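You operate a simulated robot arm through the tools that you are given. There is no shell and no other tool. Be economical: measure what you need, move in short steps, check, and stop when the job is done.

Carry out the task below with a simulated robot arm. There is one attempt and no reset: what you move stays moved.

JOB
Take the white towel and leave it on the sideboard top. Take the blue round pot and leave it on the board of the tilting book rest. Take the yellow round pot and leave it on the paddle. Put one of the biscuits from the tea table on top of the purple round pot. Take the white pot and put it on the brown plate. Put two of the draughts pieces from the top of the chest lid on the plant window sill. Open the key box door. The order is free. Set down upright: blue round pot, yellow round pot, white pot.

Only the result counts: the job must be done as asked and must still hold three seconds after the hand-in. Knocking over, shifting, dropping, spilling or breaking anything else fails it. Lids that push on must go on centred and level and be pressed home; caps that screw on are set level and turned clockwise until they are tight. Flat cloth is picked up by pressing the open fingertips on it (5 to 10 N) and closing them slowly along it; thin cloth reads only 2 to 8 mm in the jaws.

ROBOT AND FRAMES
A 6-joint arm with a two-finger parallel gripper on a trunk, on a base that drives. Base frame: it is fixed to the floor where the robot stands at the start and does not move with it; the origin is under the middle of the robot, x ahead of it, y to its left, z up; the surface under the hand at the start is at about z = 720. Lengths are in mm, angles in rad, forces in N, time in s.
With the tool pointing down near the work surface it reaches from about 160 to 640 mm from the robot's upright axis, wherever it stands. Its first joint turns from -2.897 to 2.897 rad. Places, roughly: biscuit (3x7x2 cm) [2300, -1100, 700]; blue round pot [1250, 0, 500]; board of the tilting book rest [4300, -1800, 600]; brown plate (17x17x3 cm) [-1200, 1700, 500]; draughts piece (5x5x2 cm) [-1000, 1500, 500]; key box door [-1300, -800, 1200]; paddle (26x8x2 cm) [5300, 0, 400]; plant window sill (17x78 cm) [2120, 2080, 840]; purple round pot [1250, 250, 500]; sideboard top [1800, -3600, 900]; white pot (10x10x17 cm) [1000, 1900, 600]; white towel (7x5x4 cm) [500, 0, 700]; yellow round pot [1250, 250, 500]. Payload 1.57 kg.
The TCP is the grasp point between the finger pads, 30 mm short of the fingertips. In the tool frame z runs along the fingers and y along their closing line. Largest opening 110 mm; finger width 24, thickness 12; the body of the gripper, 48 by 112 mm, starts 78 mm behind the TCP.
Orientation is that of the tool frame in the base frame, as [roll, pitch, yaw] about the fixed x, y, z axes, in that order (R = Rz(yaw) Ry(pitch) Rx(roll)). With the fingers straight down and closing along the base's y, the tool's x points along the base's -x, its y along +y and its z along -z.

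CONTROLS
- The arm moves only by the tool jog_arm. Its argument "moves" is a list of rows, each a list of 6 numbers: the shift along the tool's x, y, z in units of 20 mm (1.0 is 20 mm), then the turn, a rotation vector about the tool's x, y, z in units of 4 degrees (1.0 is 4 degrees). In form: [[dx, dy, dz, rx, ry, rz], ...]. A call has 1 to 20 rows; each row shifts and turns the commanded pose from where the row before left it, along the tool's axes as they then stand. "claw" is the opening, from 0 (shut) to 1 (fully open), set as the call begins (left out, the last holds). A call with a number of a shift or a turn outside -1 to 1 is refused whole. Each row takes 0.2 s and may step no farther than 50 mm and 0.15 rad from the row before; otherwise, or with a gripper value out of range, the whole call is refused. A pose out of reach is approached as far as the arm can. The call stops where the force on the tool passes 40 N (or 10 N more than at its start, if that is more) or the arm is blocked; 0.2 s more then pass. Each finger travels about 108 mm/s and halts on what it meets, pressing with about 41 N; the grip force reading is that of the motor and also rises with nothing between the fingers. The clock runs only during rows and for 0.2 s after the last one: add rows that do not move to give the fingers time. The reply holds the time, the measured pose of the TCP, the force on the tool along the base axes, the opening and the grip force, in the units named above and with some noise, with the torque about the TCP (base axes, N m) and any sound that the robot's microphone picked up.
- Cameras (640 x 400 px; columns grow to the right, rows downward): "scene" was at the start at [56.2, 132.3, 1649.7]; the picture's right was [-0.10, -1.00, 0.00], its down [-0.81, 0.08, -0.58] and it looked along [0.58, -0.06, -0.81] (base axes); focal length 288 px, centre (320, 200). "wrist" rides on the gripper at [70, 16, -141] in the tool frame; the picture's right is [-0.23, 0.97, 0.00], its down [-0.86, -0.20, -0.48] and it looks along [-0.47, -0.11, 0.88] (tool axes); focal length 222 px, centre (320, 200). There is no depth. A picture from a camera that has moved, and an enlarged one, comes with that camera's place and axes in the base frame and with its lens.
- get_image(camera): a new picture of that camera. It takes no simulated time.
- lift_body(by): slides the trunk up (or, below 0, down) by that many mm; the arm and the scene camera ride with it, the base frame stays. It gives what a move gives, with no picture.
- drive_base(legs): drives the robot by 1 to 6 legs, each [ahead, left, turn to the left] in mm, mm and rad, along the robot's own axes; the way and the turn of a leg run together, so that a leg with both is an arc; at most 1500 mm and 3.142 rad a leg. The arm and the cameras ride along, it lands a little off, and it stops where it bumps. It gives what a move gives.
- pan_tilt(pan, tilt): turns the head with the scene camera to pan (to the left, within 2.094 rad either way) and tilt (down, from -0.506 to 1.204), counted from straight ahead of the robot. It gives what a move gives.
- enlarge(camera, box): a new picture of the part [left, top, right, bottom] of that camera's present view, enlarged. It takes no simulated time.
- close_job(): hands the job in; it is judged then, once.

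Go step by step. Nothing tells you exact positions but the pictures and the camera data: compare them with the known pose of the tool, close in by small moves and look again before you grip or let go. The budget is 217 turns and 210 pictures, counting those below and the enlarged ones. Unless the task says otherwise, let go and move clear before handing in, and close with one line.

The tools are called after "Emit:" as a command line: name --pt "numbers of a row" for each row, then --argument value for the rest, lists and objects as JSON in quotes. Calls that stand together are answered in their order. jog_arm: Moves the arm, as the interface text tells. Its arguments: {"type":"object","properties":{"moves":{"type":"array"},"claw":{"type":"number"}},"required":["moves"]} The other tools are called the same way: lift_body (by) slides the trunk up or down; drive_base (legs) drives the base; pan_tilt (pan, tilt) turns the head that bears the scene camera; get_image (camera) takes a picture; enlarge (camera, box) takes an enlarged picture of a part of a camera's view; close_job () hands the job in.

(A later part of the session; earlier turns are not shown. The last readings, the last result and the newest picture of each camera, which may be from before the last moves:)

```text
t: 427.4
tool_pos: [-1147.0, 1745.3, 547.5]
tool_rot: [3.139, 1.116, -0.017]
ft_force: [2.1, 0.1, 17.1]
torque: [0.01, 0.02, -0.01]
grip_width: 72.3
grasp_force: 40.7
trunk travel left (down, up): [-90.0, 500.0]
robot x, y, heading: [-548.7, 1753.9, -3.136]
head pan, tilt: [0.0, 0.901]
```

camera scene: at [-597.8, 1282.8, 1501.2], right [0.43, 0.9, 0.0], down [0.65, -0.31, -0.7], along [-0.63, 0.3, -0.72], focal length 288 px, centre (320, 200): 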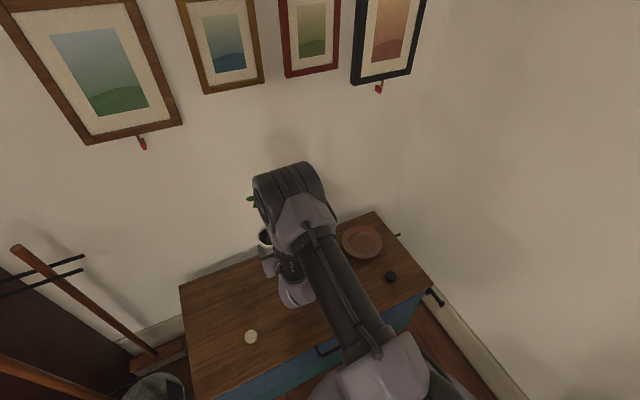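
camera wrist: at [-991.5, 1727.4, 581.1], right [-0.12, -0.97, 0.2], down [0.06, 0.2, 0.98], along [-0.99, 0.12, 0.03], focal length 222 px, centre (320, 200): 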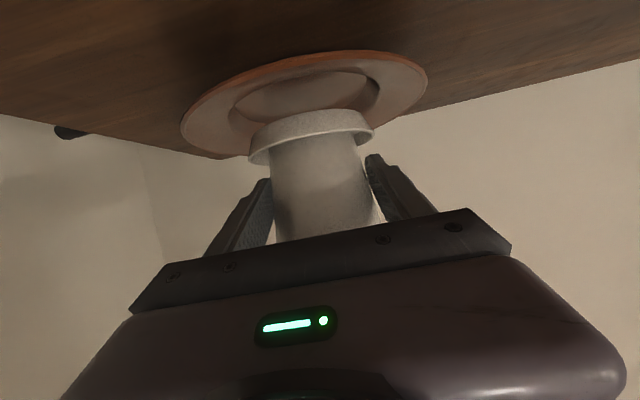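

Seated in the plate. Open, then retreat backward and slightly upward.

Emit:
jog_arm --pt "0 0 0 0 0 0" --pt "0 0 0 0 0 0" --pt "0 0 0 0 0 0" --claw 0.9

Emit:
jog_arm --pt "-0.2 0 -0.1 0 0 0" --pt "0.3 0 -0.9 0 0 0" --pt "0.3 0 -0.9 0 0 0" --pt "0.3 0 -0.9 0 0 0" --pt "0.3 0 -0.9 0 0 0" --pt "0.3 0 -0.9 0 0 0" --pt "0 0 -0.9 0 0 0" --pt "0 0 0 0 0 0"

Emit:
get_image --camera "wrist"

```text
t: 428.2
tool_pos: [-1148.5, 1746.4, 545.9]
tool_rot: [3.139, 1.115, -0.017]
ft_force: [0.6, 1.1, 0.9]
torque: [0.02, 0.04, 0.0]
grip_width: 98.2
grasp_force: 0.1
trunk travel left (down, up): [-90.0, 500.0]
robot x, y, heading: [-550.0, 1755.6, -3.142]
head pan, tilt: [0.0, 0.901]
```

```text
t: 430.0
tool_pos: [-1038.6, 1744.8, 571.1]
tool_rot: [3.141, 1.116, -0.018]
ft_force: [0.5, -0.7, -0.1]
torque: [0.0, -0.02, -0.01]
grip_width: 99.0
grasp_force: 0.2
trunk travel left (down, up): [-90.0, 500.0]
robot x, y, heading: [-550.0, 1751.9, -3.133]
head pan, tilt: [0.0, 0.901]
```

```text
82 pictures are left
camera wrist: at [-880.9, 1725.8, 572.3], right [-0.12, -0.97, 0.21], down [0.06, 0.2, 0.98], along [-0.99, 0.12, 0.03], focal length 222 px, centre (320, 200)
```

wrist: 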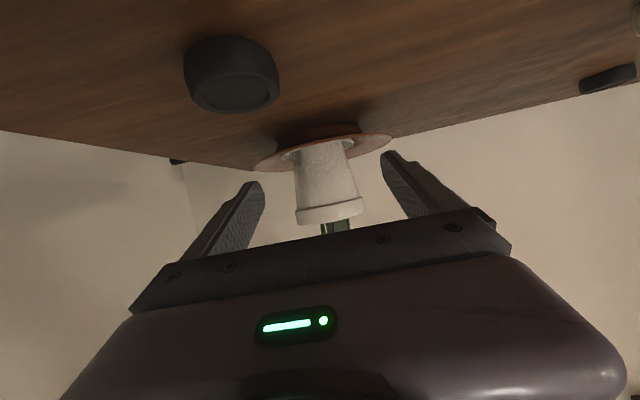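

White pot stands on the plate. Raise and bring the tool back to pointing down.

Emit:
jog_arm --pt "-0.9 0 -0.44 0 0 0" --pt "-0.9 0 -0.44 0 0 0" --pt "-0.9 0 -0.44 0 0 0" --pt "-0.9 0 -0.44 0 0 0" --pt "-0.9 0 -0.44 0 0 0" --pt "-0.9 0 -0.44 0 0 0" --pt "-0.9 0 -0.44 0 0 0"

Emit:
jog_arm --pt "0 0 0 0 1 0" --pt "0 0 0 0 1 0" --pt "0 0 0 0 1 0" --pt "0 0 0 0 1 0" --pt "0 0 0 0 1 0" --pt "0 0 0 0 1 0" --pt "0 0 0 0 1 0" --pt "0 0 0 0 1 0" --pt "0 0 0 0 1 0" --pt "0 0 0 0 1 0" --pt "0 0 0 0 1 0" --pt "0 0 0 0 1 0" --pt "0 0 0 0 1 0" --pt "0 0 0 0 1 0" --pt "0 0 0 0 1 0" --pt "0 0 0 0 1 0" --pt "0 0 0 0 0 0" --claw 0.8

Emit:
get_image --camera "wrist"

Emit:
get_image --camera "scene"

```text
t: 431.6
tool_pos: [-1037.4, 1744.1, 711.3]
tool_rot: [3.141, 1.115, -0.017]
ft_force: [-0.4, -0.1, -0.6]
torque: [0.0, -0.01, -0.01]
grip_width: 99.1
grasp_force: 0.1
trunk travel left (down, up): [-90.0, 500.0]
robot x, y, heading: [-548.8, 1753.0, -3.131]
head pan, tilt: [0.0, 0.901]
```

```text
t: 435.2
tool_pos: [-1037.2, 1747.7, 710.5]
tool_rot: [-3.141, -0.004, -0.014]
ft_force: [-0.2, -0.7, 0.3]
torque: [-0.01, 0.0, -0.01]
grip_width: 87.8
grasp_force: 0.2
out of reach, approached as far as the arm can: row 13
trunk travel left (down, up): [-90.0, 500.0]
robot x, y, heading: [-550.3, 1753.2, -3.138]
head pan, tilt: [0.0, 0.901]
```

```text
81 pictures are left
camera wrist: at [-968.4, 1730.5, 852.8], right [-0.24, -0.97, 0.0], down [-0.85, 0.21, 0.48], along [-0.46, 0.12, -0.88], focal length 222 px, centre (320, 200)
```

wrist: 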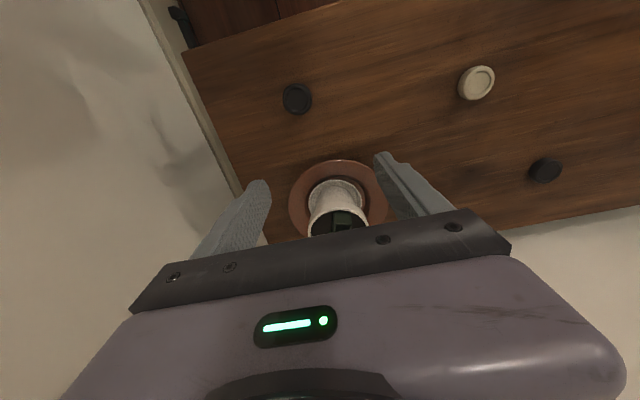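

```text
80 pictures are left
camera scene: at [-600.4, 1612.0, 1493.4], right [0.0, 1.0, 0.0], down [0.78, 0.0, -0.62], along [-0.62, 0.0, -0.78], focal length 288 px, centre (320, 200)
```

scene: 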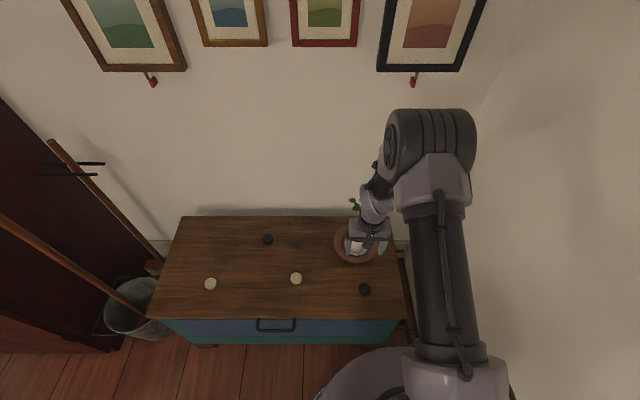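

Black draught at (-982,1769), white at (-1021,1528). I take the black one first.

Emit:
jog_arm --pt "0.92 -0.35 0 0 0 0" --pt "0.92 -0.35 0 0 0 0" --pt "0.91 -0.35 0.5 0 0 0" --pt "0 0 1 0 0 0" --pt "0 0 1 0 0 0" --pt "0 0 1 0 0 0" --pt "0 0 1 0 0 0" --pt "0 0 1 0 0 0" --pt "0 0 1 0 0 0" --pt "0 0 1 0 0 0" --pt "0 0 0 0 0 0"

Emit:
get_image --camera "wrist"

```text
t: 437.6
tool_pos: [-981.4, 1767.8, 561.0]
tool_rot: [3.14, -0.003, -0.016]
ft_force: [1.0, 0.6, -0.2]
torque: [-0.01, 0.0, -0.02]
grip_width: 87.8
grasp_force: 0.0
trunk travel left (down, up): [-90.0, 500.0]
robot x, y, heading: [-549.2, 1754.5, -3.135]
head pan, tilt: [0.0, 0.901]
```

```text
79 pictures are left
camera wrist: at [-912.7, 1750.8, 703.9], right [-0.24, -0.97, 0.0], down [-0.85, 0.21, 0.48], along [-0.46, 0.12, -0.88], focal length 222 px, centre (320, 200)
```

wrist: 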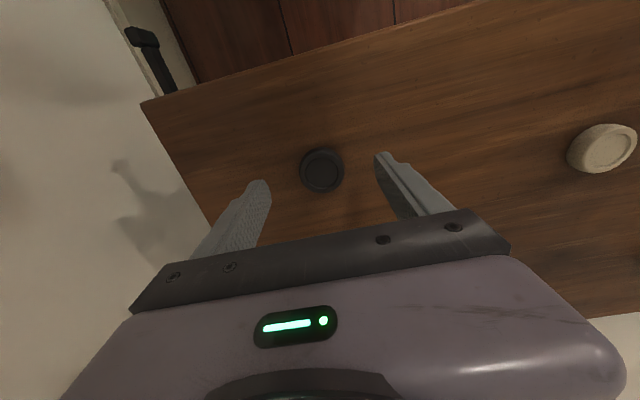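

Emit:
jog_arm --pt "0 0 0.6 0 0 0" --pt "0 0 0.4 0 0 0" --pt "0 0 0.3 0 0 0" --pt "0 0 0.2 0 0 0" --pt "0 0 0 0 0 0"

Emit:
jog_arm --pt "0 0 0.12 0 0 0" --pt "0 0 0.12 0 0 0" --pt "0 0 0 0 0 0"

```text
t: 438.8
tool_pos: [-980.8, 1767.5, 533.2]
tool_rot: [3.141, -0.001, -0.017]
ft_force: [8.4, -0.6, 30.2]
torque: [1.44, -0.37, -0.26]
grip_width: 87.9
grasp_force: 0.1
trunk travel left (down, up): [-90.0, 500.0]
robot x, y, heading: [-549.5, 1750.4, -3.134]
head pan, tilt: [0.0, 0.901]
stopped in row 5: the force on the tool passed its limit at 42 N (the readings are from after the stop); the commanded pose is now the measured one
```

```text
t: 439.1
tool_pos: [-981.5, 1766.5, 533.8]
tool_rot: [-3.141, 0.0, -0.019]
ft_force: [8.2, -1.6, 30.1]
torque: [1.42, -0.39, -0.31]
grip_width: 87.6
grasp_force: 0.0
trunk travel left (down, up): [-90.0, 500.0]
robot x, y, heading: [-548.6, 1753.9, -3.143]
head pan, tilt: [0.0, 0.901]
stopped in row 1: the force on the tool passed its limit at 48 N (the readings are from after the stop); the commanded pose is now the measured one
```

Surface is at ≈504. Raise 4 mm and grip.

Emit:
jog_arm --pt "0 0 -0.2 0 0 0" --pt "0 0 0 0 0 0"

Emit:
jog_arm --pt "0 0 0 0 0 0" --pt "0 0 0 0 0 0" --pt "0 0 0 0 0 0" --pt "0 0 -0.5 0 0 0" --pt "0 0 -1 0 0 0" --pt "0 0 -1 0 0 0" --pt "0 0 -1 0 0 0" --pt "0 0 -1 0 0 0" --pt "0 0 -1 0 0 0" --pt "0 0 -1 0 0 0" --pt "0 0 -1 0 0 0" --pt "0 0 -1 0 0 0" --claw 0

Emit:
get_image --camera "wrist"

```text
t: 439.7
tool_pos: [-982.6, 1768.8, 536.0]
tool_rot: [3.14, -0.003, -0.019]
ft_force: [-0.1, 0.9, -0.5]
torque: [0.01, 0.02, 0.0]
grip_width: 88.0
grasp_force: 0.0
trunk travel left (down, up): [-90.0, 500.0]
robot x, y, heading: [-550.2, 1754.8, -3.137]
head pan, tilt: [0.0, 0.901]
```

```text
t: 442.3
tool_pos: [-981.5, 1767.3, 707.1]
tool_rot: [3.139, -0.002, -0.018]
ft_force: [0.0, -0.2, -0.5]
torque: [-0.04, -0.02, 0.01]
grip_width: 38.6
grasp_force: 41.2
trunk travel left (down, up): [-90.0, 500.0]
robot x, y, heading: [-546.7, 1749.6, -3.143]
head pan, tilt: [0.0, 0.901]
```

```text
78 pictures are left
camera wrist: at [-913.2, 1750.0, 849.0], right [-0.24, -0.97, 0.0], down [-0.85, 0.22, 0.48], along [-0.46, 0.12, -0.88], focal length 222 px, centre (320, 200)
```

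wrist: 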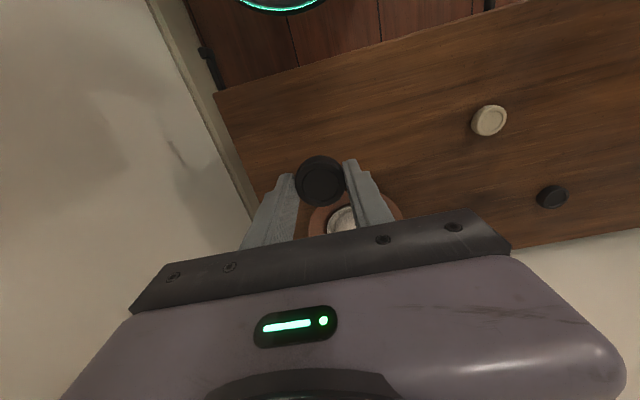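

Draught held. Raise the trunk and drive to the window sill.

Emit:
drive_base --legs '[[0, 800, 0], [0, 0, -1.57], [0, -1500, 0], [0, -1130, 0]]'

Emit:
lift_body --by 300

Emit:
pan_tilt --pan 0.0 --tilt 0.6

Emit:
get_image --camera "scene"

```text
t: 462.9
tool_pos: [2121.3, 1349.0, 707.3]
tool_rot: [3.141, -0.001, -1.629]
ft_force: [-0.2, 0.0, 0.0]
torque: [-0.02, -0.02, -0.04]
grip_width: 38.7
grasp_force: 41.2
trunk travel left (down, up): [-90.0, 500.0]
robot x, y, heading: [2088.9, 914.4, 1.531]
head pan, tilt: [0.0, 0.901]
```

```text
t: 465.9
tool_pos: [2122.3, 1349.4, 1006.1]
tool_rot: [3.14, -0.001, -1.629]
ft_force: [0.8, -0.3, -0.2]
torque: [-0.01, -0.01, 0.04]
grip_width: 38.8
grasp_force: 40.9
trunk travel left (down, up): [-390.0, 200.0]
robot x, y, heading: [2091.9, 921.2, 1.534]
head pan, tilt: [0.0, 0.901]
```

```text
t: 466.7
tool_pos: [2121.0, 1350.5, 1007.0]
tool_rot: [3.139, -0.002, -1.63]
ft_force: [0.0, 0.3, 0.8]
torque: [0.0, 0.01, -0.02]
grip_width: 38.9
grasp_force: 41.0
trunk travel left (down, up): [-390.0, 200.0]
robot x, y, heading: [2092.1, 918.6, 1.534]
head pan, tilt: [0.0, 0.6]
```

```text
77 pictures are left
camera scene: at [1956.9, 990.5, 1818.1], right [1.0, -0.04, 0.0], down [-0.02, -0.57, -0.82], along [0.03, 0.82, -0.57], focal length 288 px, centre (320, 200)
```

scene: 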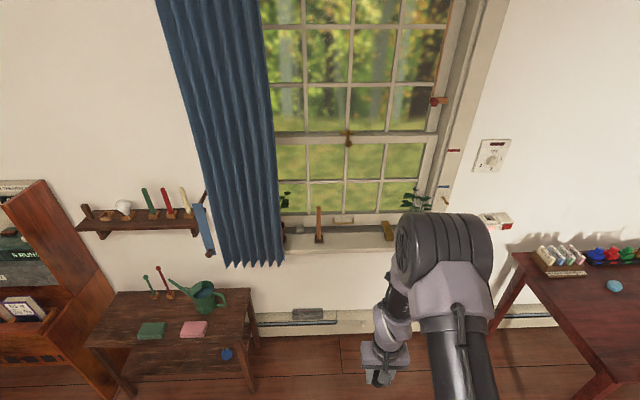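

Emit:
enlarge --camera "scene" --box '[260, 180, 440, 280]'

```text
3.56 times, centred on (350, 230) of scene
camera zoom: at [1956.9, 990.5, 1818.1], right [1.0, -0.04, 0.0], down [-0.02, -0.57, -0.82], along [0.03, 0.82, -0.57], focal length 1025 px, centre (213, 93)
```

zoom: 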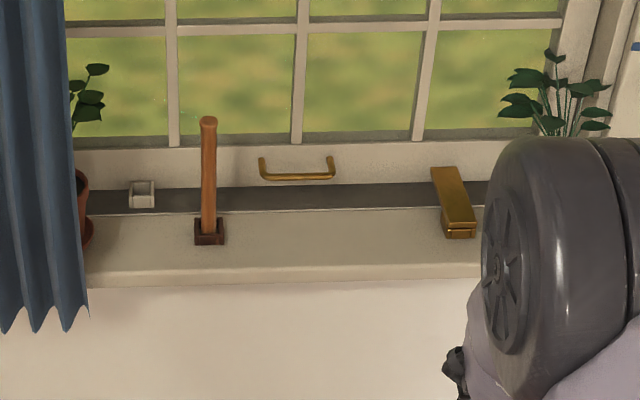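

Free sill between the peg and the brass wedge: x≈2040–2260, y≈1963–2095. Drive up.

Emit:
drive_base --legs '[[660, 20, 0.03]]'

Emit:
get_image --camera "wrist"

Emit:
pan_tilt --pan 0.0 --tilt 0.9

Emit:
get_image --camera "scene"

```text
t: 470.3
tool_pos: [2096.7, 2015.2, 1006.2]
tool_rot: [3.141, -0.003, -1.589]
ft_force: [-0.1, 0.1, -0.3]
torque: [-0.01, -0.02, -0.01]
grip_width: 39.0
grasp_force: 41.1
trunk travel left (down, up): [-390.0, 200.0]
robot x, y, heading: [2082.9, 1583.6, 1.571]
head pan, tilt: [0.0, 0.6]
```

```text
75 pictures are left
camera wrist: at [2078.8, 1946.7, 1148.5], right [-0.97, 0.25, 0.0], down [0.22, 0.85, 0.48], along [0.12, 0.46, -0.88], focal length 222 px, centre (320, 200)
```

wrist: 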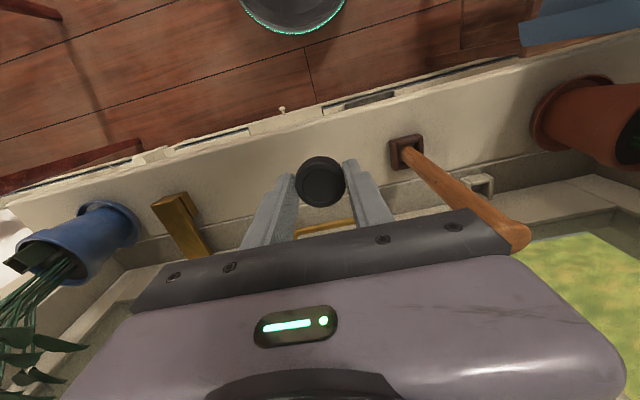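

```text
t: 471.1
tool_pos: [2096.1, 2016.0, 1006.3]
tool_rot: [3.14, -0.002, -1.592]
ft_force: [-1.1, -0.3, 0.0]
torque: [0.01, -0.01, -0.02]
grip_width: 38.6
grasp_force: 41.6
trunk travel left (down, up): [-390.0, 200.0]
robot x, y, heading: [2083.0, 1581.8, 1.575]
head pan, tilt: [0.0, 0.901]
```

```text
74 pictures are left
camera scene: at [1945.4, 1636.7, 1793.4], right [1.0, 0.0, 0.0], down [0.0, -0.78, -0.62], along [0.0, 0.62, -0.78], focal length 288 px, centre (320, 200)
```

scene: 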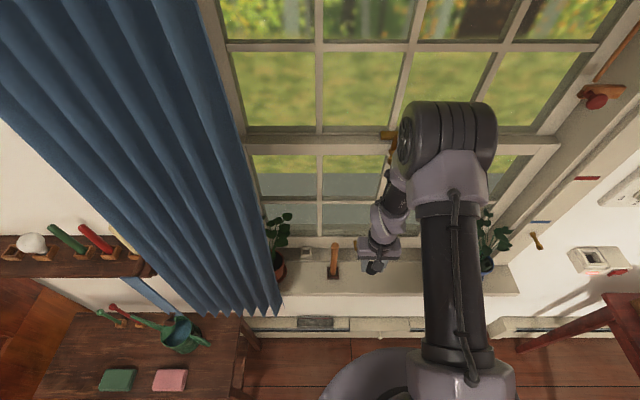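

Emit:
jog_arm --pt "-0.35 -0.35 1 0 0 0" --pt "-0.35 -0.35 1 0 0 0" --pt "0 0 1 0 0 0" --pt "0 0 1 0 0 0" --pt "0 0 1 0 0 0" --pt "0 0 0.3 0 0 0" --pt "0 0 0 0 0 0"

Emit:
get_image --camera "wrist"

```text
t: 472.7
tool_pos: [2109.5, 2029.1, 900.8]
tool_rot: [3.141, 0.0, -1.59]
ft_force: [0.3, 0.4, 0.2]
torque: [-0.03, -0.02, 0.0]
grip_width: 38.8
grasp_force: 40.8
trunk travel left (down, up): [-390.0, 200.0]
robot x, y, heading: [2083.7, 1580.5, 1.571]
head pan, tilt: [0.0, 0.901]
```

```text
73 pictures are left
camera wrist: at [2092.7, 1960.3, 1042.3], right [-0.97, 0.25, 0.0], down [0.22, 0.85, 0.48], along [0.12, 0.46, -0.88], focal length 222 px, centre (320, 200)
```

wrist: 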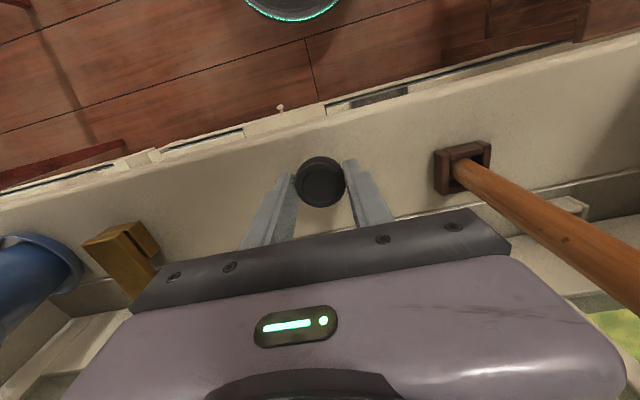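

Emit:
jog_arm --pt "0 0 0.4 0 0 0" --pt "0 0 0.3 0 0 0" --pt "0 0 0.2 0 0 0" --pt "0 0 0.15 0 0 0" --pt "0 0 0 0 0 0"

Emit:
jog_arm --pt "0 0 0.12 0 0 0" --pt "0 0 0.12 0 0 0" --pt "0 0 0.12 0 0 0" --pt "0 0 0 0 0 0"

```text
t: 473.9
tool_pos: [2109.7, 2029.6, 880.4]
tool_rot: [3.14, -0.002, -1.59]
ft_force: [0.1, 0.2, 0.1]
torque: [0.02, -0.01, 0.01]
grip_width: 38.9
grasp_force: 40.8
trunk travel left (down, up): [-390.0, 200.0]
robot x, y, heading: [2081.5, 1579.7, 1.569]
head pan, tilt: [0.0, 0.901]
```

```text
t: 474.9
tool_pos: [2110.3, 2029.0, 872.1]
tool_rot: [3.138, 0.0, -1.591]
ft_force: [-0.1, -0.5, 4.4]
torque: [0.06, 0.02, -0.01]
grip_width: 38.9
grasp_force: 40.4
trunk travel left (down, up): [-390.0, 200.0]
robot x, y, heading: [2082.2, 1581.8, 1.569]
head pan, tilt: [0.0, 0.901]
```

Contact at 872. Release and rise.

Emit:
jog_arm --pt "0 0 0 0 0 0" --pt "0 0 0 0 0 0" --pt "0 0 0 0 0 0" --pt "0 0 -0.5 0 0 0" --pt "0 0 -1 0 0 0" --pt "0 0 -1 0 0 0" --pt "0 0 -1 0 0 0" --pt "0 0 -1 0 0 0" --pt "0 0 -1 0 0 0" --pt "0 0 -1 0 0 0" --claw 0.65

Emit:
get_image --camera "wrist"

```text
t: 477.1
tool_pos: [2110.0, 2028.9, 1003.1]
tool_rot: [3.138, -0.002, -1.59]
ft_force: [0.1, 0.2, -0.7]
torque: [0.02, -0.02, 0.01]
grip_width: 71.5
grasp_force: 0.1
trunk travel left (down, up): [-390.0, 200.0]
robot x, y, heading: [2080.8, 1582.2, 1.574]
head pan, tilt: [0.0, 0.901]
```

```text
72 pictures are left
camera wrist: at [2092.8, 1959.3, 1144.3], right [-0.97, 0.25, 0.0], down [0.22, 0.85, 0.48], along [0.12, 0.46, -0.88], focal length 222 px, centre (320, 200)
```

wrist: 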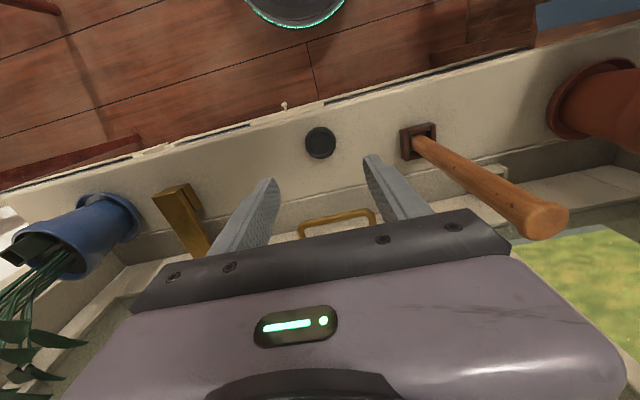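

First draught placed. Drive back for the white one.

Emit:
drive_base --legs '[[-660, 0, 0], [0, 1500, 0], [0, 1120, 0], [0, 0, 1.57], [0, -590, 0]]'

Emit:
lift_body --by -300

Emit:
get_image --camera "wrist"

```text
t: 500.1
tool_pos: [-1041.1, 1451.9, 1001.3]
tool_rot: [3.141, -0.002, 0.051]
ft_force: [-0.3, -0.2, 0.6]
torque: [-0.03, -0.03, 0.01]
grip_width: 71.7
grasp_force: 0.0
trunk travel left (down, up): [-390.0, 200.0]
robot x, y, heading: [-594.2, 1453.9, -3.065]
head pan, tilt: [0.0, 0.901]
```

```text
t: 503.1
tool_pos: [-1040.7, 1451.6, 702.8]
tool_rot: [3.14, -0.003, 0.051]
ft_force: [0.9, 0.0, 1.1]
torque: [0.0, 0.02, 0.01]
grip_width: 71.5
grasp_force: 0.1
trunk travel left (down, up): [-90.0, 500.0]
robot x, y, heading: [-595.1, 1453.5, -3.07]
head pan, tilt: [0.0, 0.901]
```

```text
71 pictures are left
camera wrist: at [-971.3, 1439.2, 844.0], right [-0.18, -0.98, 0.0], down [-0.86, 0.16, 0.48], along [-0.47, 0.08, -0.88], focal length 222 px, centre (320, 200)
```

wrist: 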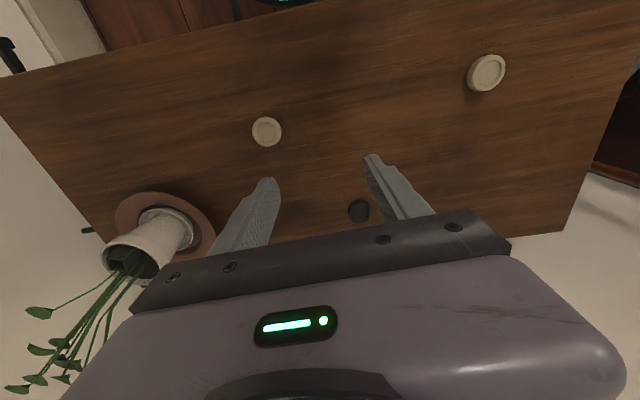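

Emit:
jog_arm --pt "0.3 -0.89 0 0 0 0" --pt "0.3 -0.89 0 0 0 0" --pt "0.29 -0.89 0.6 0 0 0" --pt "0.29 -0.88 0.6 0 0 0" --pt "0 0 1 0 0 0" --pt "0 0 1 0 0 0" --pt "0 0 1 0 0 0" --pt "0 0 1 0 0 0" --pt "0 0 1 0 0 0" --pt "0 0 1 0 0 0" --pt "0 0 0 0 0 0"

Emit:
get_image --camera "wrist"

```text
t: 505.4
tool_pos: [-1019.8, 1524.3, 557.5]
tool_rot: [3.14, -0.001, 0.05]
ft_force: [-0.4, 0.7, 0.2]
torque: [0.0, 0.02, -0.03]
grip_width: 71.4
grasp_force: 0.1
trunk travel left (down, up): [-90.0, 500.0]
robot x, y, heading: [-592.1, 1451.6, -3.069]
head pan, tilt: [0.0, 0.901]
```

```text
70 pictures are left
camera wrist: at [-950.3, 1511.6, 699.1], right [-0.18, -0.98, 0.0], down [-0.86, 0.16, 0.48], along [-0.47, 0.08, -0.88], focal length 222 px, centre (320, 200)
```

wrist: 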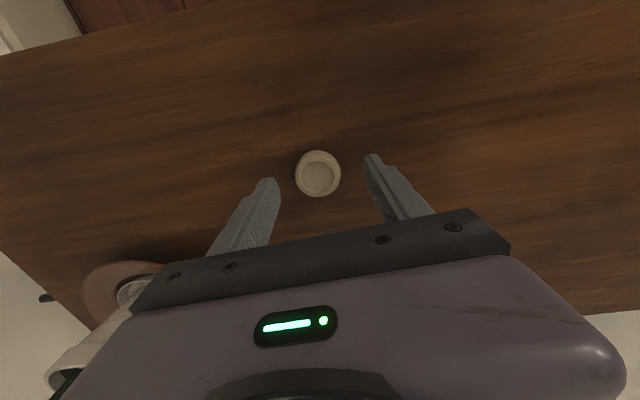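

Emit:
jog_arm --pt "0 0 0.5 0 0 0" --pt "0 0 0.5 0 0 0" --pt "0 0 0 0 0 0"

Emit:
jog_arm --pt "0 0 0 0 0 0" --pt "0 0 0 0 0 0" --pt "0 0 0 0 0 0" --pt "0 0 -0.5 0 0 0" --pt "0 0 -1 0 0 0" --pt "0 0 -1 0 0 0" --pt "0 0 -1 0 0 0" --pt "0 0 -1 0 0 0" --pt "0 0 -1 0 0 0" --pt "0 0 -1 0 0 0" --pt "0 0 -1 0 0 0" --pt "0 0 -1 0 0 0" --claw 0

Emit:
get_image --camera "wrist"

```text
t: 506.2
tool_pos: [-1020.2, 1522.7, 537.6]
tool_rot: [-3.141, 0.0, 0.05]
ft_force: [0.3, 0.3, 0.0]
torque: [0.0, 0.0, -0.03]
grip_width: 71.4
grasp_force: 0.1
trunk travel left (down, up): [-90.0, 500.0]
robot x, y, heading: [-592.3, 1453.4, -3.067]
head pan, tilt: [0.0, 0.901]
```

```text
t: 508.9
tool_pos: [-1021.6, 1523.6, 707.2]
tool_rot: [3.141, -0.001, 0.049]
ft_force: [0.0, 0.6, -0.2]
torque: [-0.03, -0.02, 0.0]
grip_width: 37.6
grasp_force: 41.1
trunk travel left (down, up): [-90.0, 500.0]
robot x, y, heading: [-593.5, 1454.8, -3.07]
head pan, tilt: [0.0, 0.901]
```

```text
69 pictures are left
camera wrist: at [-951.3, 1511.8, 849.6], right [-0.18, -0.98, 0.0], down [-0.86, 0.16, 0.48], along [-0.47, 0.08, -0.88], focal length 222 px, centre (320, 200)
```

wrist: 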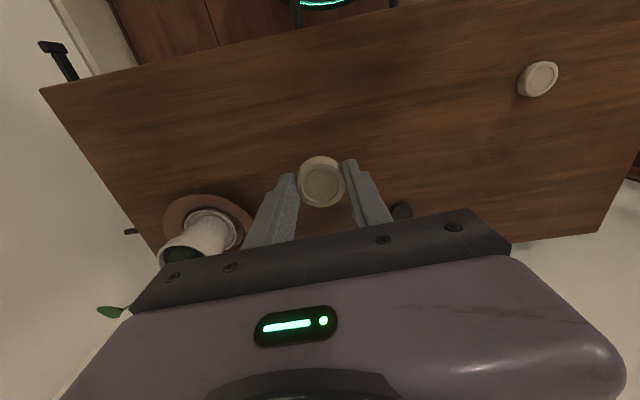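

White draught held; back to the sill.

Emit:
drive_base --legs '[[0, 520, 0], [0, 0, -1.64], [0, -1500, 0], [0, -1200, 0]]'

Emit:
lift_body --by 300

```text
t: 528.6
tool_pos: [2238.1, 1274.7, 707.3]
tool_rot: [3.139, -0.001, -1.623]
ft_force: [0.0, 0.4, -0.6]
torque: [0.0, 0.02, 0.01]
grip_width: 39.1
grasp_force: 40.8
trunk travel left (down, up): [-90.0, 500.0]
robot x, y, heading: [2126.8, 858.6, 1.539]
head pan, tilt: [0.0, 0.901]
```

```text
t: 531.6
tool_pos: [2237.4, 1275.2, 1007.1]
tool_rot: [3.138, -0.004, -1.624]
ft_force: [0.4, -0.4, 0.1]
torque: [-0.03, -0.01, 0.02]
grip_width: 39.0
grasp_force: 40.8
trunk travel left (down, up): [-390.0, 200.0]
robot x, y, heading: [2123.5, 858.3, 1.539]
head pan, tilt: [0.0, 0.901]
```

Emit:
drive_base --legs '[[735, 50, 0.03]]'

Emit:
get_image --camera "wrist"

```text
t: 535.6
tool_pos: [2188.5, 2021.9, 1006.6]
tool_rot: [3.139, -0.002, -1.597]
ft_force: [0.3, -0.1, -0.1]
torque: [0.01, 0.04, -0.01]
grip_width: 38.8
grasp_force: 40.9
trunk travel left (down, up): [-390.0, 200.0]
robot x, y, heading: [2084.9, 1599.0, 1.565]
head pan, tilt: [0.0, 0.901]
```

```text
68 pictures are left
camera wrist: at [2170.9, 1952.3, 1149.1], right [-0.97, 0.25, 0.0], down [0.22, 0.85, 0.48], along [0.12, 0.46, -0.88], focal length 222 px, centre (320, 200)
```

wrist: 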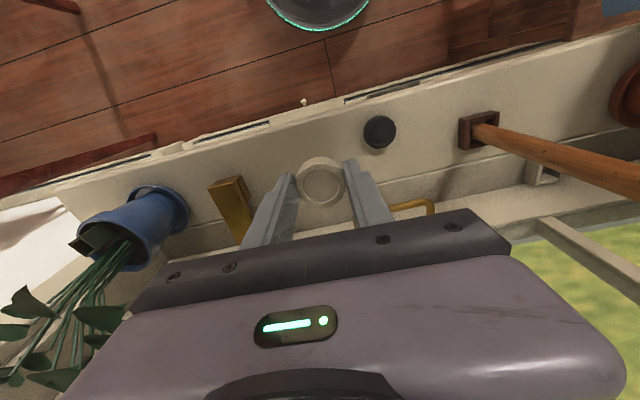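

Emit:
jog_arm --pt "-0.2 -0.4 1 0 0 0" --pt "-0.2 -0.4 1 0 0 0" --pt "0 0 1 0 0 0" --pt "0 0 1 0 0 0" --pt "0 0 1 0 0 0" --pt "0 0 0.7 0 0 0" --pt "0 0 0.5 0 0 0" --pt "0 0 0.2 0 0 0" --pt "0 0 0 0 0 0"

Emit:
jog_arm --pt "0 0 0.12 0 0 0" --pt "0 0 0.12 0 0 0" --pt "0 0 0 0 0 0"

```text
t: 537.6
tool_pos: [2204.7, 2027.2, 878.3]
tool_rot: [3.14, 0.0, -1.598]
ft_force: [-0.2, 0.7, -0.4]
torque: [-0.02, -0.04, 0.0]
grip_width: 38.8
grasp_force: 40.8
trunk travel left (down, up): [-390.0, 200.0]
robot x, y, heading: [2086.1, 1598.3, 1.563]
head pan, tilt: [0.0, 0.901]
```

```text
t: 538.4
tool_pos: [2204.8, 2027.4, 873.9]
tool_rot: [3.14, 0.0, -1.597]
ft_force: [1.0, -0.6, 6.9]
torque: [0.0, -0.04, 0.0]
grip_width: 39.2
grasp_force: 41.3
trunk travel left (down, up): [-390.0, 200.0]
robot x, y, heading: [2083.7, 1602.2, 1.566]
head pan, tilt: [0.0, 0.901]
```

Contact; release and rise.

Emit:
jog_arm --pt "0 0 0 0 0 0" --pt "0 0 0 0 0 0" --pt "0 0 0 0 0 0" --pt "0 0 -0.5 0 0 0" --pt "0 0 -1 0 0 0" --pt "0 0 -1 0 0 0" --pt "0 0 -1 0 0 0" --pt "0 0 -1 0 0 0" --pt "0 0 -1 0 0 0" --pt "0 0 -1 0 0 0" --claw 0.6

Emit:
get_image --camera "wrist"

```text
t: 540.6
tool_pos: [2204.9, 2029.0, 1004.4]
tool_rot: [3.138, -0.002, -1.597]
ft_force: [0.2, -0.7, -0.3]
torque: [-0.01, 0.0, 0.05]
grip_width: 65.8
grasp_force: 0.1
trunk travel left (down, up): [-390.0, 200.0]
robot x, y, heading: [2087.9, 1600.6, 1.564]
head pan, tilt: [0.0, 0.901]
```

```text
67 pictures are left
camera wrist: at [2187.1, 1959.8, 1146.1], right [-0.97, 0.25, 0.0], down [0.22, 0.85, 0.48], along [0.12, 0.46, -0.88], focal length 222 px, centre (320, 200)
```

wrist: 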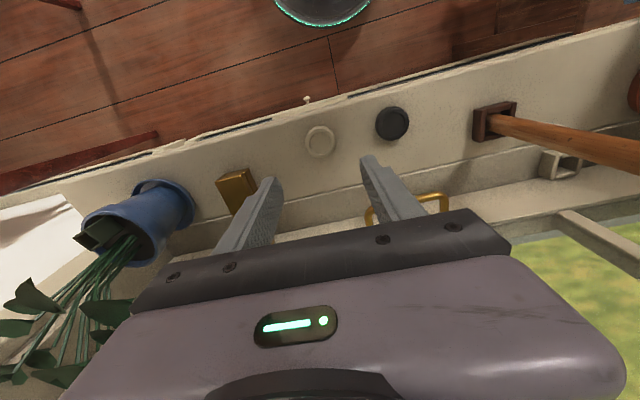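

Both draughts lie on the sill. Last: the key box. Drive to it.

Emit:
drive_base --legs '[[-700, 0, 0], [0, 1500, 0], [0, 860, 0], [0, 0, 1.575]]'

Emit:
drive_base --legs '[[0, 1400, 0]]'

Emit:
pan_tilt --pan 0.2 --tilt 0.4

Emit:
get_image --camera "scene"

```text
t: 559.3
tool_pos: [-669.8, 956.0, 1003.0]
tool_rot: [3.139, -0.003, 0.002]
ft_force: [0.0, -0.3, -0.3]
torque: [-0.01, 0.01, 0.01]
grip_width: 66.1
grasp_force: 0.0
trunk travel left (down, up): [-390.0, 200.0]
robot x, y, heading: [-239.9, 845.3, -3.115]
head pan, tilt: [0.0, 0.901]
```

```text
t: 566.4
tool_pos: [-649.2, -462.2, 1004.5]
tool_rot: [-3.141, -0.002, -0.019]
ft_force: [-0.2, 0.0, 0.2]
torque: [0.01, -0.01, -0.02]
grip_width: 65.8
grasp_force: 0.1
trunk travel left (down, up): [-390.0, 200.0]
robot x, y, heading: [-221.3, -575.8, -3.137]
head pan, tilt: [0.0, 0.901]
```

```text
t: 567.3
tool_pos: [-650.0, -461.2, 1003.5]
tool_rot: [3.138, -0.003, -0.017]
ft_force: [-0.4, 0.5, -0.3]
torque: [-0.02, -0.02, 0.0]
grip_width: 66.2
grasp_force: 0.0
trunk travel left (down, up): [-390.0, 200.0]
robot x, y, heading: [-216.9, -579.2, -3.143]
head pan, tilt: [0.201, 0.4]
```

```text
66 pictures are left
camera scene: at [-286.3, -737.3, 1836.3], right [-0.2, 0.98, 0.0], down [0.38, 0.08, -0.92], along [-0.9, -0.18, -0.39], focal length 288 px, centre (320, 200)
```

scene: 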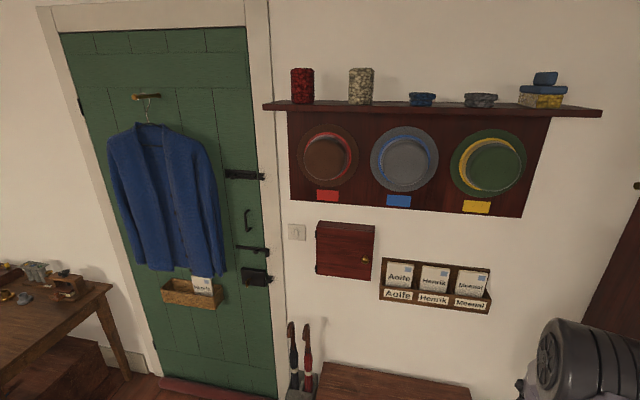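

Emit:
enlarge --camera "scene" --box '[290, 200, 410, 300]'

```text
4.00 times, centred on (350, 250) of scene
camera zoom: at [-286.3, -737.3, 1836.3], right [-0.2, 0.98, 0.0], down [0.38, 0.08, -0.92], along [-0.9, -0.18, -0.39], focal length 1153 px, centre (200, 0)
```

zoom: 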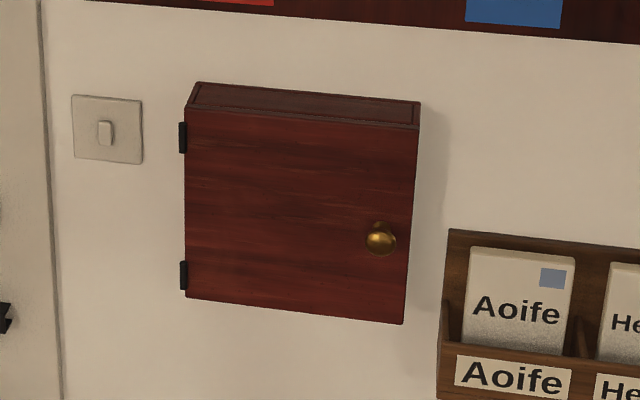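

Door is hinged on the left (-y), brass knob on the right. I raise the trunk, extend and tilt the tool to horizontal.

Emit:
lift_body --by 195

Emit:
jog_arm --pt "-1 0.9 0 0 0 0" --pt "-1 0.9 0 0 0 0" --pt "-1 0.9 0 0 0 0" --pt "-1 0.9 0 0 0 0" --pt "-1 0.9 0 0 0 0" --pt "-1 0.9 0 0 0 0" --pt "0 0 0 0 0 0" --claw 0.6

Emit:
jog_arm --pt "0 0 0 0 -1 0" --pt "0 0 0 0 -1 0" --pt "0 0 0 0 -1 0" --pt "0 0 0 0 -1 0" --pt "0 0 0 0 -1 0" --pt "0 0 0 0 -1 0" --pt "0 0 0 0 -1 0" --pt "0 0 0 0 -1 0" --pt "0 0 0 0 -1 0" --pt "0 0 0 0 -1 0" --pt "0 0 0 0 -1 0" --pt "0 0 0 0 -1 0" --pt "0 0 0 0 -1 0" --pt "0 0 0 0 -1 0" --pt "0 0 0 0 -1 0" --pt "0 0 0 0 -1 0" --pt "0 0 0 0 -1 0" --pt "0 0 0 0 -1 0" --pt "0 0 0 0 -1 0" --pt "0 0 0 0 -1 0"

```text
t: 569.5
tool_pos: [-650.0, -461.3, 1199.3]
tool_rot: [3.14, -0.002, -0.02]
ft_force: [-0.4, 1.1, 0.0]
torque: [-0.01, -0.02, 0.0]
grip_width: 65.9
grasp_force: 0.0
trunk travel left (down, up): [-585.0, 5.0]
robot x, y, heading: [-222.3, -580.1, -3.137]
head pan, tilt: [0.201, 0.4]
```

```text
t: 571.1
tool_pos: [-772.4, -567.8, 1198.6]
tool_rot: [3.141, -0.001, -0.02]
ft_force: [-0.2, -0.1, -0.5]
torque: [0.05, 0.01, 0.01]
grip_width: 66.0
grasp_force: 0.1
trunk travel left (down, up): [-585.0, 5.0]
robot x, y, heading: [-218.4, -578.3, -3.136]
head pan, tilt: [0.201, 0.4]
```

```text
t: 575.3
tool_pos: [-771.2, -566.3, 1197.9]
tool_rot: [3.135, 1.397, -0.024]
ft_force: [-0.1, -0.4, 0.2]
torque: [0.0, 0.02, 0.02]
grip_width: 65.9
grasp_force: 0.1
trunk travel left (down, up): [-585.0, 5.0]
robot x, y, heading: [-214.5, -577.9, -3.137]
head pan, tilt: [0.201, 0.4]
```

Emit:
drive_base --legs '[[0, 185, 0], [300, 0, 0]]'

Emit:
get_image --camera "wrist"

Emit:
get_image --camera "scene"

```text
t: 578.4
tool_pos: [-1070.4, -755.0, 1197.5]
tool_rot: [3.136, 1.394, -0.023]
ft_force: [0.8, -0.3, 0.2]
torque: [0.02, 0.01, 0.01]
grip_width: 66.0
grasp_force: 0.1
trunk travel left (down, up): [-585.0, 5.0]
robot x, y, heading: [-518.9, -763.4, -3.14]
head pan, tilt: [0.201, 0.4]
```

```text
64 pictures are left
camera wrist: at [-919.7, -773.7, 1155.3], right [-0.06, -0.97, 0.22], down [0.32, 0.19, 0.93], along [-0.94, 0.13, 0.3], focal length 222 px, centre (320, 200)
```

wrist: 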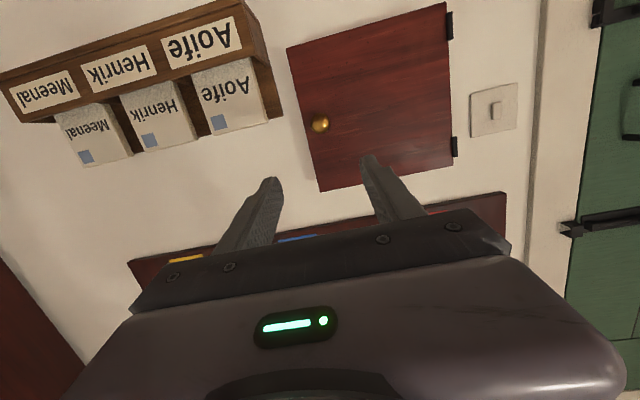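

```text
63 pictures are left
camera scene: at [-585.0, -924.1, 2031.4], right [-0.2, 0.98, 0.0], down [0.38, 0.08, -0.92], along [-0.9, -0.19, -0.39], focal length 288 px, centre (320, 200)
```

scene: 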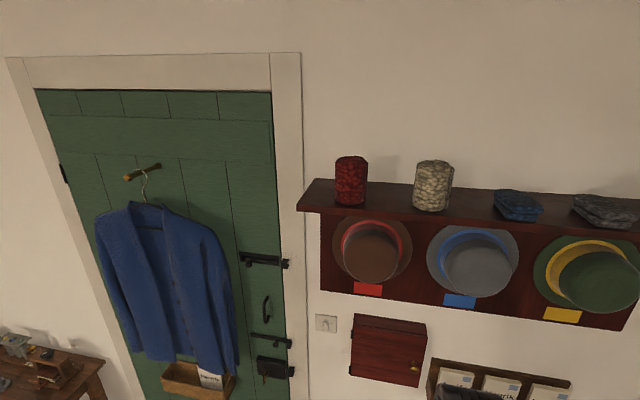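

Triangulation puts the knob at (-1297,-750,1149), door face x≈-1330, hinge y≈-963. Move closer.

Emit:
drive_base --legs '[[125, 0, 0]]'

Emit:
jog_arm --pt "0.75 -0.1 0.1 0 0 0" --pt "0.75 -0.1 0.1 0 0 0" --pt "0.75 0 0.1 0 0 0" --pt "0 0 0 0 0 0" --claw 0.45

Emit:
get_image --camera "wrist"

```text
t: 579.7
tool_pos: [-1193.2, -756.1, 1199.8]
tool_rot: [3.137, 1.394, -0.02]
ft_force: [0.0, 0.7, 0.1]
torque: [-0.02, -0.02, 0.03]
grip_width: 65.7
grasp_force: 0.0
trunk travel left (down, up): [-585.0, 5.0]
robot x, y, heading: [-642.8, -766.0, -3.14]
head pan, tilt: [0.201, 0.4]
```

```text
t: 580.7
tool_pos: [-1191.5, -751.1, 1152.3]
tool_rot: [3.135, 1.395, -0.025]
ft_force: [0.9, 0.4, -1.4]
torque: [0.01, -0.01, 0.0]
grip_width: 49.4
grasp_force: 0.1
trunk travel left (down, up): [-585.0, 5.0]
robot x, y, heading: [-640.5, -765.6, -3.14]
head pan, tilt: [0.201, 0.4]
```

```text
62 pictures are left
camera wrist: at [-1041.0, -770.3, 1109.0], right [-0.06, -0.97, 0.22], down [0.32, 0.2, 0.93], along [-0.94, 0.12, 0.3], focal length 222 px, centre (320, 200)
```

wrist: 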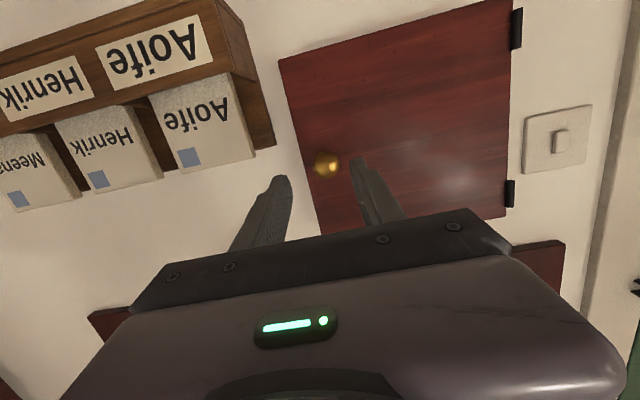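

Emit:
jog_arm --pt "-0.15 0.03 0.84 0 0 0" --pt "-0.15 0.03 0.84 0 0 0" --pt "-0.15 0 0.84 0 0 0" --pt "-0.15 0 0.84 0 0 0" --pt "0 0 0 0 0 0"

Emit:
get_image --camera "wrist"

```text
t: 581.9
tool_pos: [-1260.5, -752.0, 1155.3]
tool_rot: [3.136, 1.395, -0.019]
ft_force: [-0.3, 0.0, 0.5]
torque: [0.02, 0.0, -0.01]
grip_width: 49.3
grasp_force: 0.2
trunk travel left (down, up): [-585.0, 5.0]
robot x, y, heading: [-639.3, -766.9, -3.136]
head pan, tilt: [0.201, 0.4]
```

```text
61 pictures are left
camera wrist: at [-1109.5, -770.7, 1110.7], right [-0.06, -0.97, 0.22], down [0.32, 0.2, 0.93], along [-0.94, 0.12, 0.31], focal length 222 px, centre (320, 200)
```

wrist: 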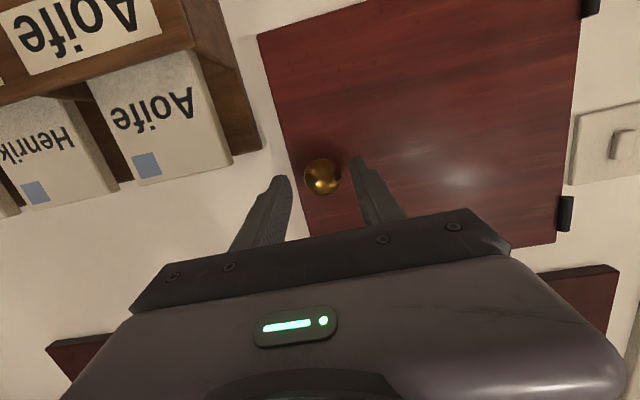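

Emit:
jog_arm --pt "0.05 0 0.8 0 0 0" --pt "0 0 0 0 0 0"

Emit:
jog_arm --pt "0 0 0 0 0 0" --pt "0 0 0 0 0 0" --pt "0 0 0 0 0 0" --claw 0

Emit:
get_image --camera "wrist"

```text
t: 582.5
tool_pos: [-1276.8, -750.8, 1150.3]
tool_rot: [3.139, 1.396, -0.022]
ft_force: [-0.4, -0.1, 0.4]
torque: [0.0, 0.0, -0.01]
grip_width: 49.5
grasp_force: 0.0
trunk travel left (down, up): [-585.0, 5.0]
robot x, y, heading: [-640.2, -766.9, -3.133]
head pan, tilt: [0.201, 0.4]
```

```text
t: 583.3
tool_pos: [-1276.5, -752.9, 1150.5]
tool_rot: [-3.134, 1.394, -0.006]
ft_force: [0.5, -15.8, 0.4]
torque: [-0.11, 0.12, 0.72]
grip_width: 31.5
grasp_force: 40.4
trunk travel left (down, up): [-585.0, 5.0]
robot x, y, heading: [-642.3, -765.4, -3.135]
head pan, tilt: [0.201, 0.4]
```

```text
60 pictures are left
camera wrist: at [-1124.9, -772.0, 1106.5], right [-0.05, -0.97, 0.22], down [0.32, 0.19, 0.93], along [-0.94, 0.12, 0.31], focal length 222 px, centre (320, 200)
```

wrist: 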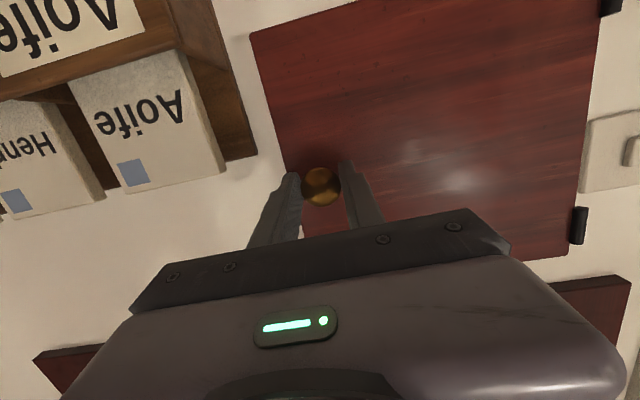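

Knob gripped. Pull along the hinge arc, first 20°.

Emit:
jog_arm --pt "0 0.08 0 0 0 0" --pt "0.08 0.08 -0.44 0 0 0" --pt "0.08 0.1 -0.44 0 0 0" --pt "0.08 0.12 -0.44 0 0 0" --pt "0.08 0.14 -0.44 0 0 0" --pt "0.075 0.18 -0.42 0 0 0" --pt "0.075 0.2 -0.42 0 0 0" --pt "0.075 0.2 -0.42 0 0 0" --pt "0.075 0.22 -0.42 0 0 0" --pt "0 0 0 0 0 0"

Emit:
get_image --camera "wrist"

```text
t: 585.5
tool_pos: [-1203.0, -774.8, 1148.9]
tool_rot: [3.12, 1.393, -0.043]
ft_force: [9.5, 26.8, 5.0]
torque: [0.23, -0.01, -1.06]
grip_width: 34.1
grasp_force: 41.7
trunk travel left (down, up): [-585.0, 5.0]
robot x, y, heading: [-643.3, -766.1, -3.137]
head pan, tilt: [0.201, 0.4]
```

```text
59 pictures are left
camera wrist: at [-1052.7, -793.5, 1106.4], right [-0.06, -0.97, 0.23], down [0.32, 0.2, 0.93], along [-0.94, 0.13, 0.3], focal length 222 px, centre (320, 200)
```

wrist: 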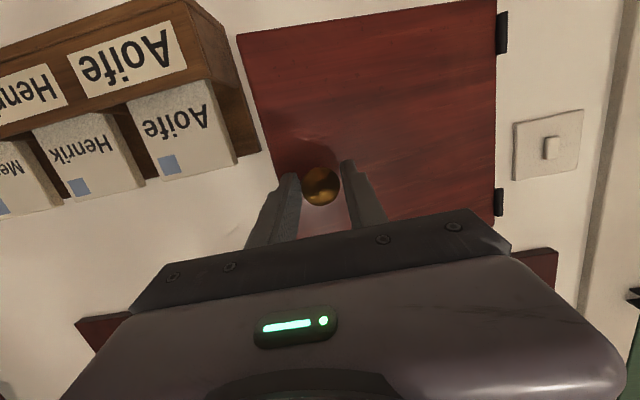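

Door is moving. I rotate the tool with the door a bit to relieve the side force, and continue.

Emit:
jog_arm --pt "0 -0.15 0 1 0 0" --pt "0 -0.15 0 1 0 0" --pt "0 0 0 1 0 0" --pt "0 0 0 0 0 0"

```text
t: 586.5
tool_pos: [-1207.8, -776.4, 1150.1]
tool_rot: [-2.931, 1.394, -0.011]
ft_force: [-3.0, -10.3, -7.9]
torque: [0.12, -0.03, 0.25]
grip_width: 33.0
grasp_force: 40.6
trunk travel left (down, up): [-585.0, 5.0]
robot x, y, heading: [-644.1, -764.3, -3.136]
head pan, tilt: [0.201, 0.4]
```

Emit:
jog_arm --pt "0.12 0.1 -0.72 1 0 0" --pt "0.12 0.12 -0.72 1 0 0" --pt "0.12 0.15 -0.72 1 0 0" --pt "0.12 0.17 -0.72 1 0 0" --pt "0 0 0 0 0 0"

Emit:
get_image --camera "wrist"

```text
t: 587.3
tool_pos: [-1175.5, -800.1, 1150.1]
tool_rot: [-2.747, 1.4, -0.003]
ft_force: [-12.4, -16.8, -19.1]
torque: [0.44, 0.11, 0.4]
grip_width: 32.9
grasp_force: 41.0
trunk travel left (down, up): [-585.0, 5.0]
robot x, y, heading: [-644.0, -766.7, -3.135]
head pan, tilt: [0.201, 0.4]
stopped in row 3: the force on the tool passed its limit at 41 N (the readings are from after the stop); the commanded pose is now the measured one
```

```text
58 pictures are left
camera wrist: at [-1041.0, -868.5, 1102.6], right [-0.41, -0.9, 0.16], down [0.36, 0.0, 0.93], along [-0.84, 0.44, 0.33], focal length 222 px, centre (320, 200)
```

wrist: 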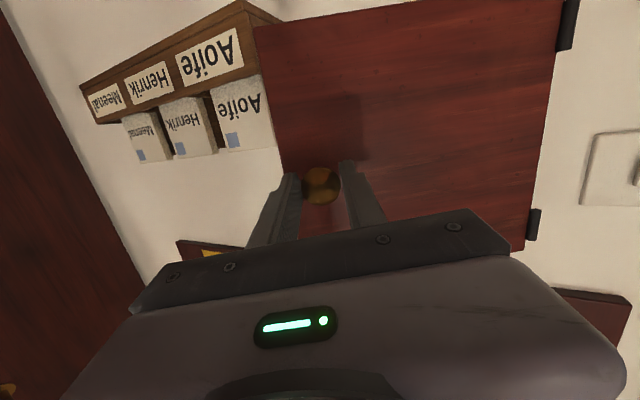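

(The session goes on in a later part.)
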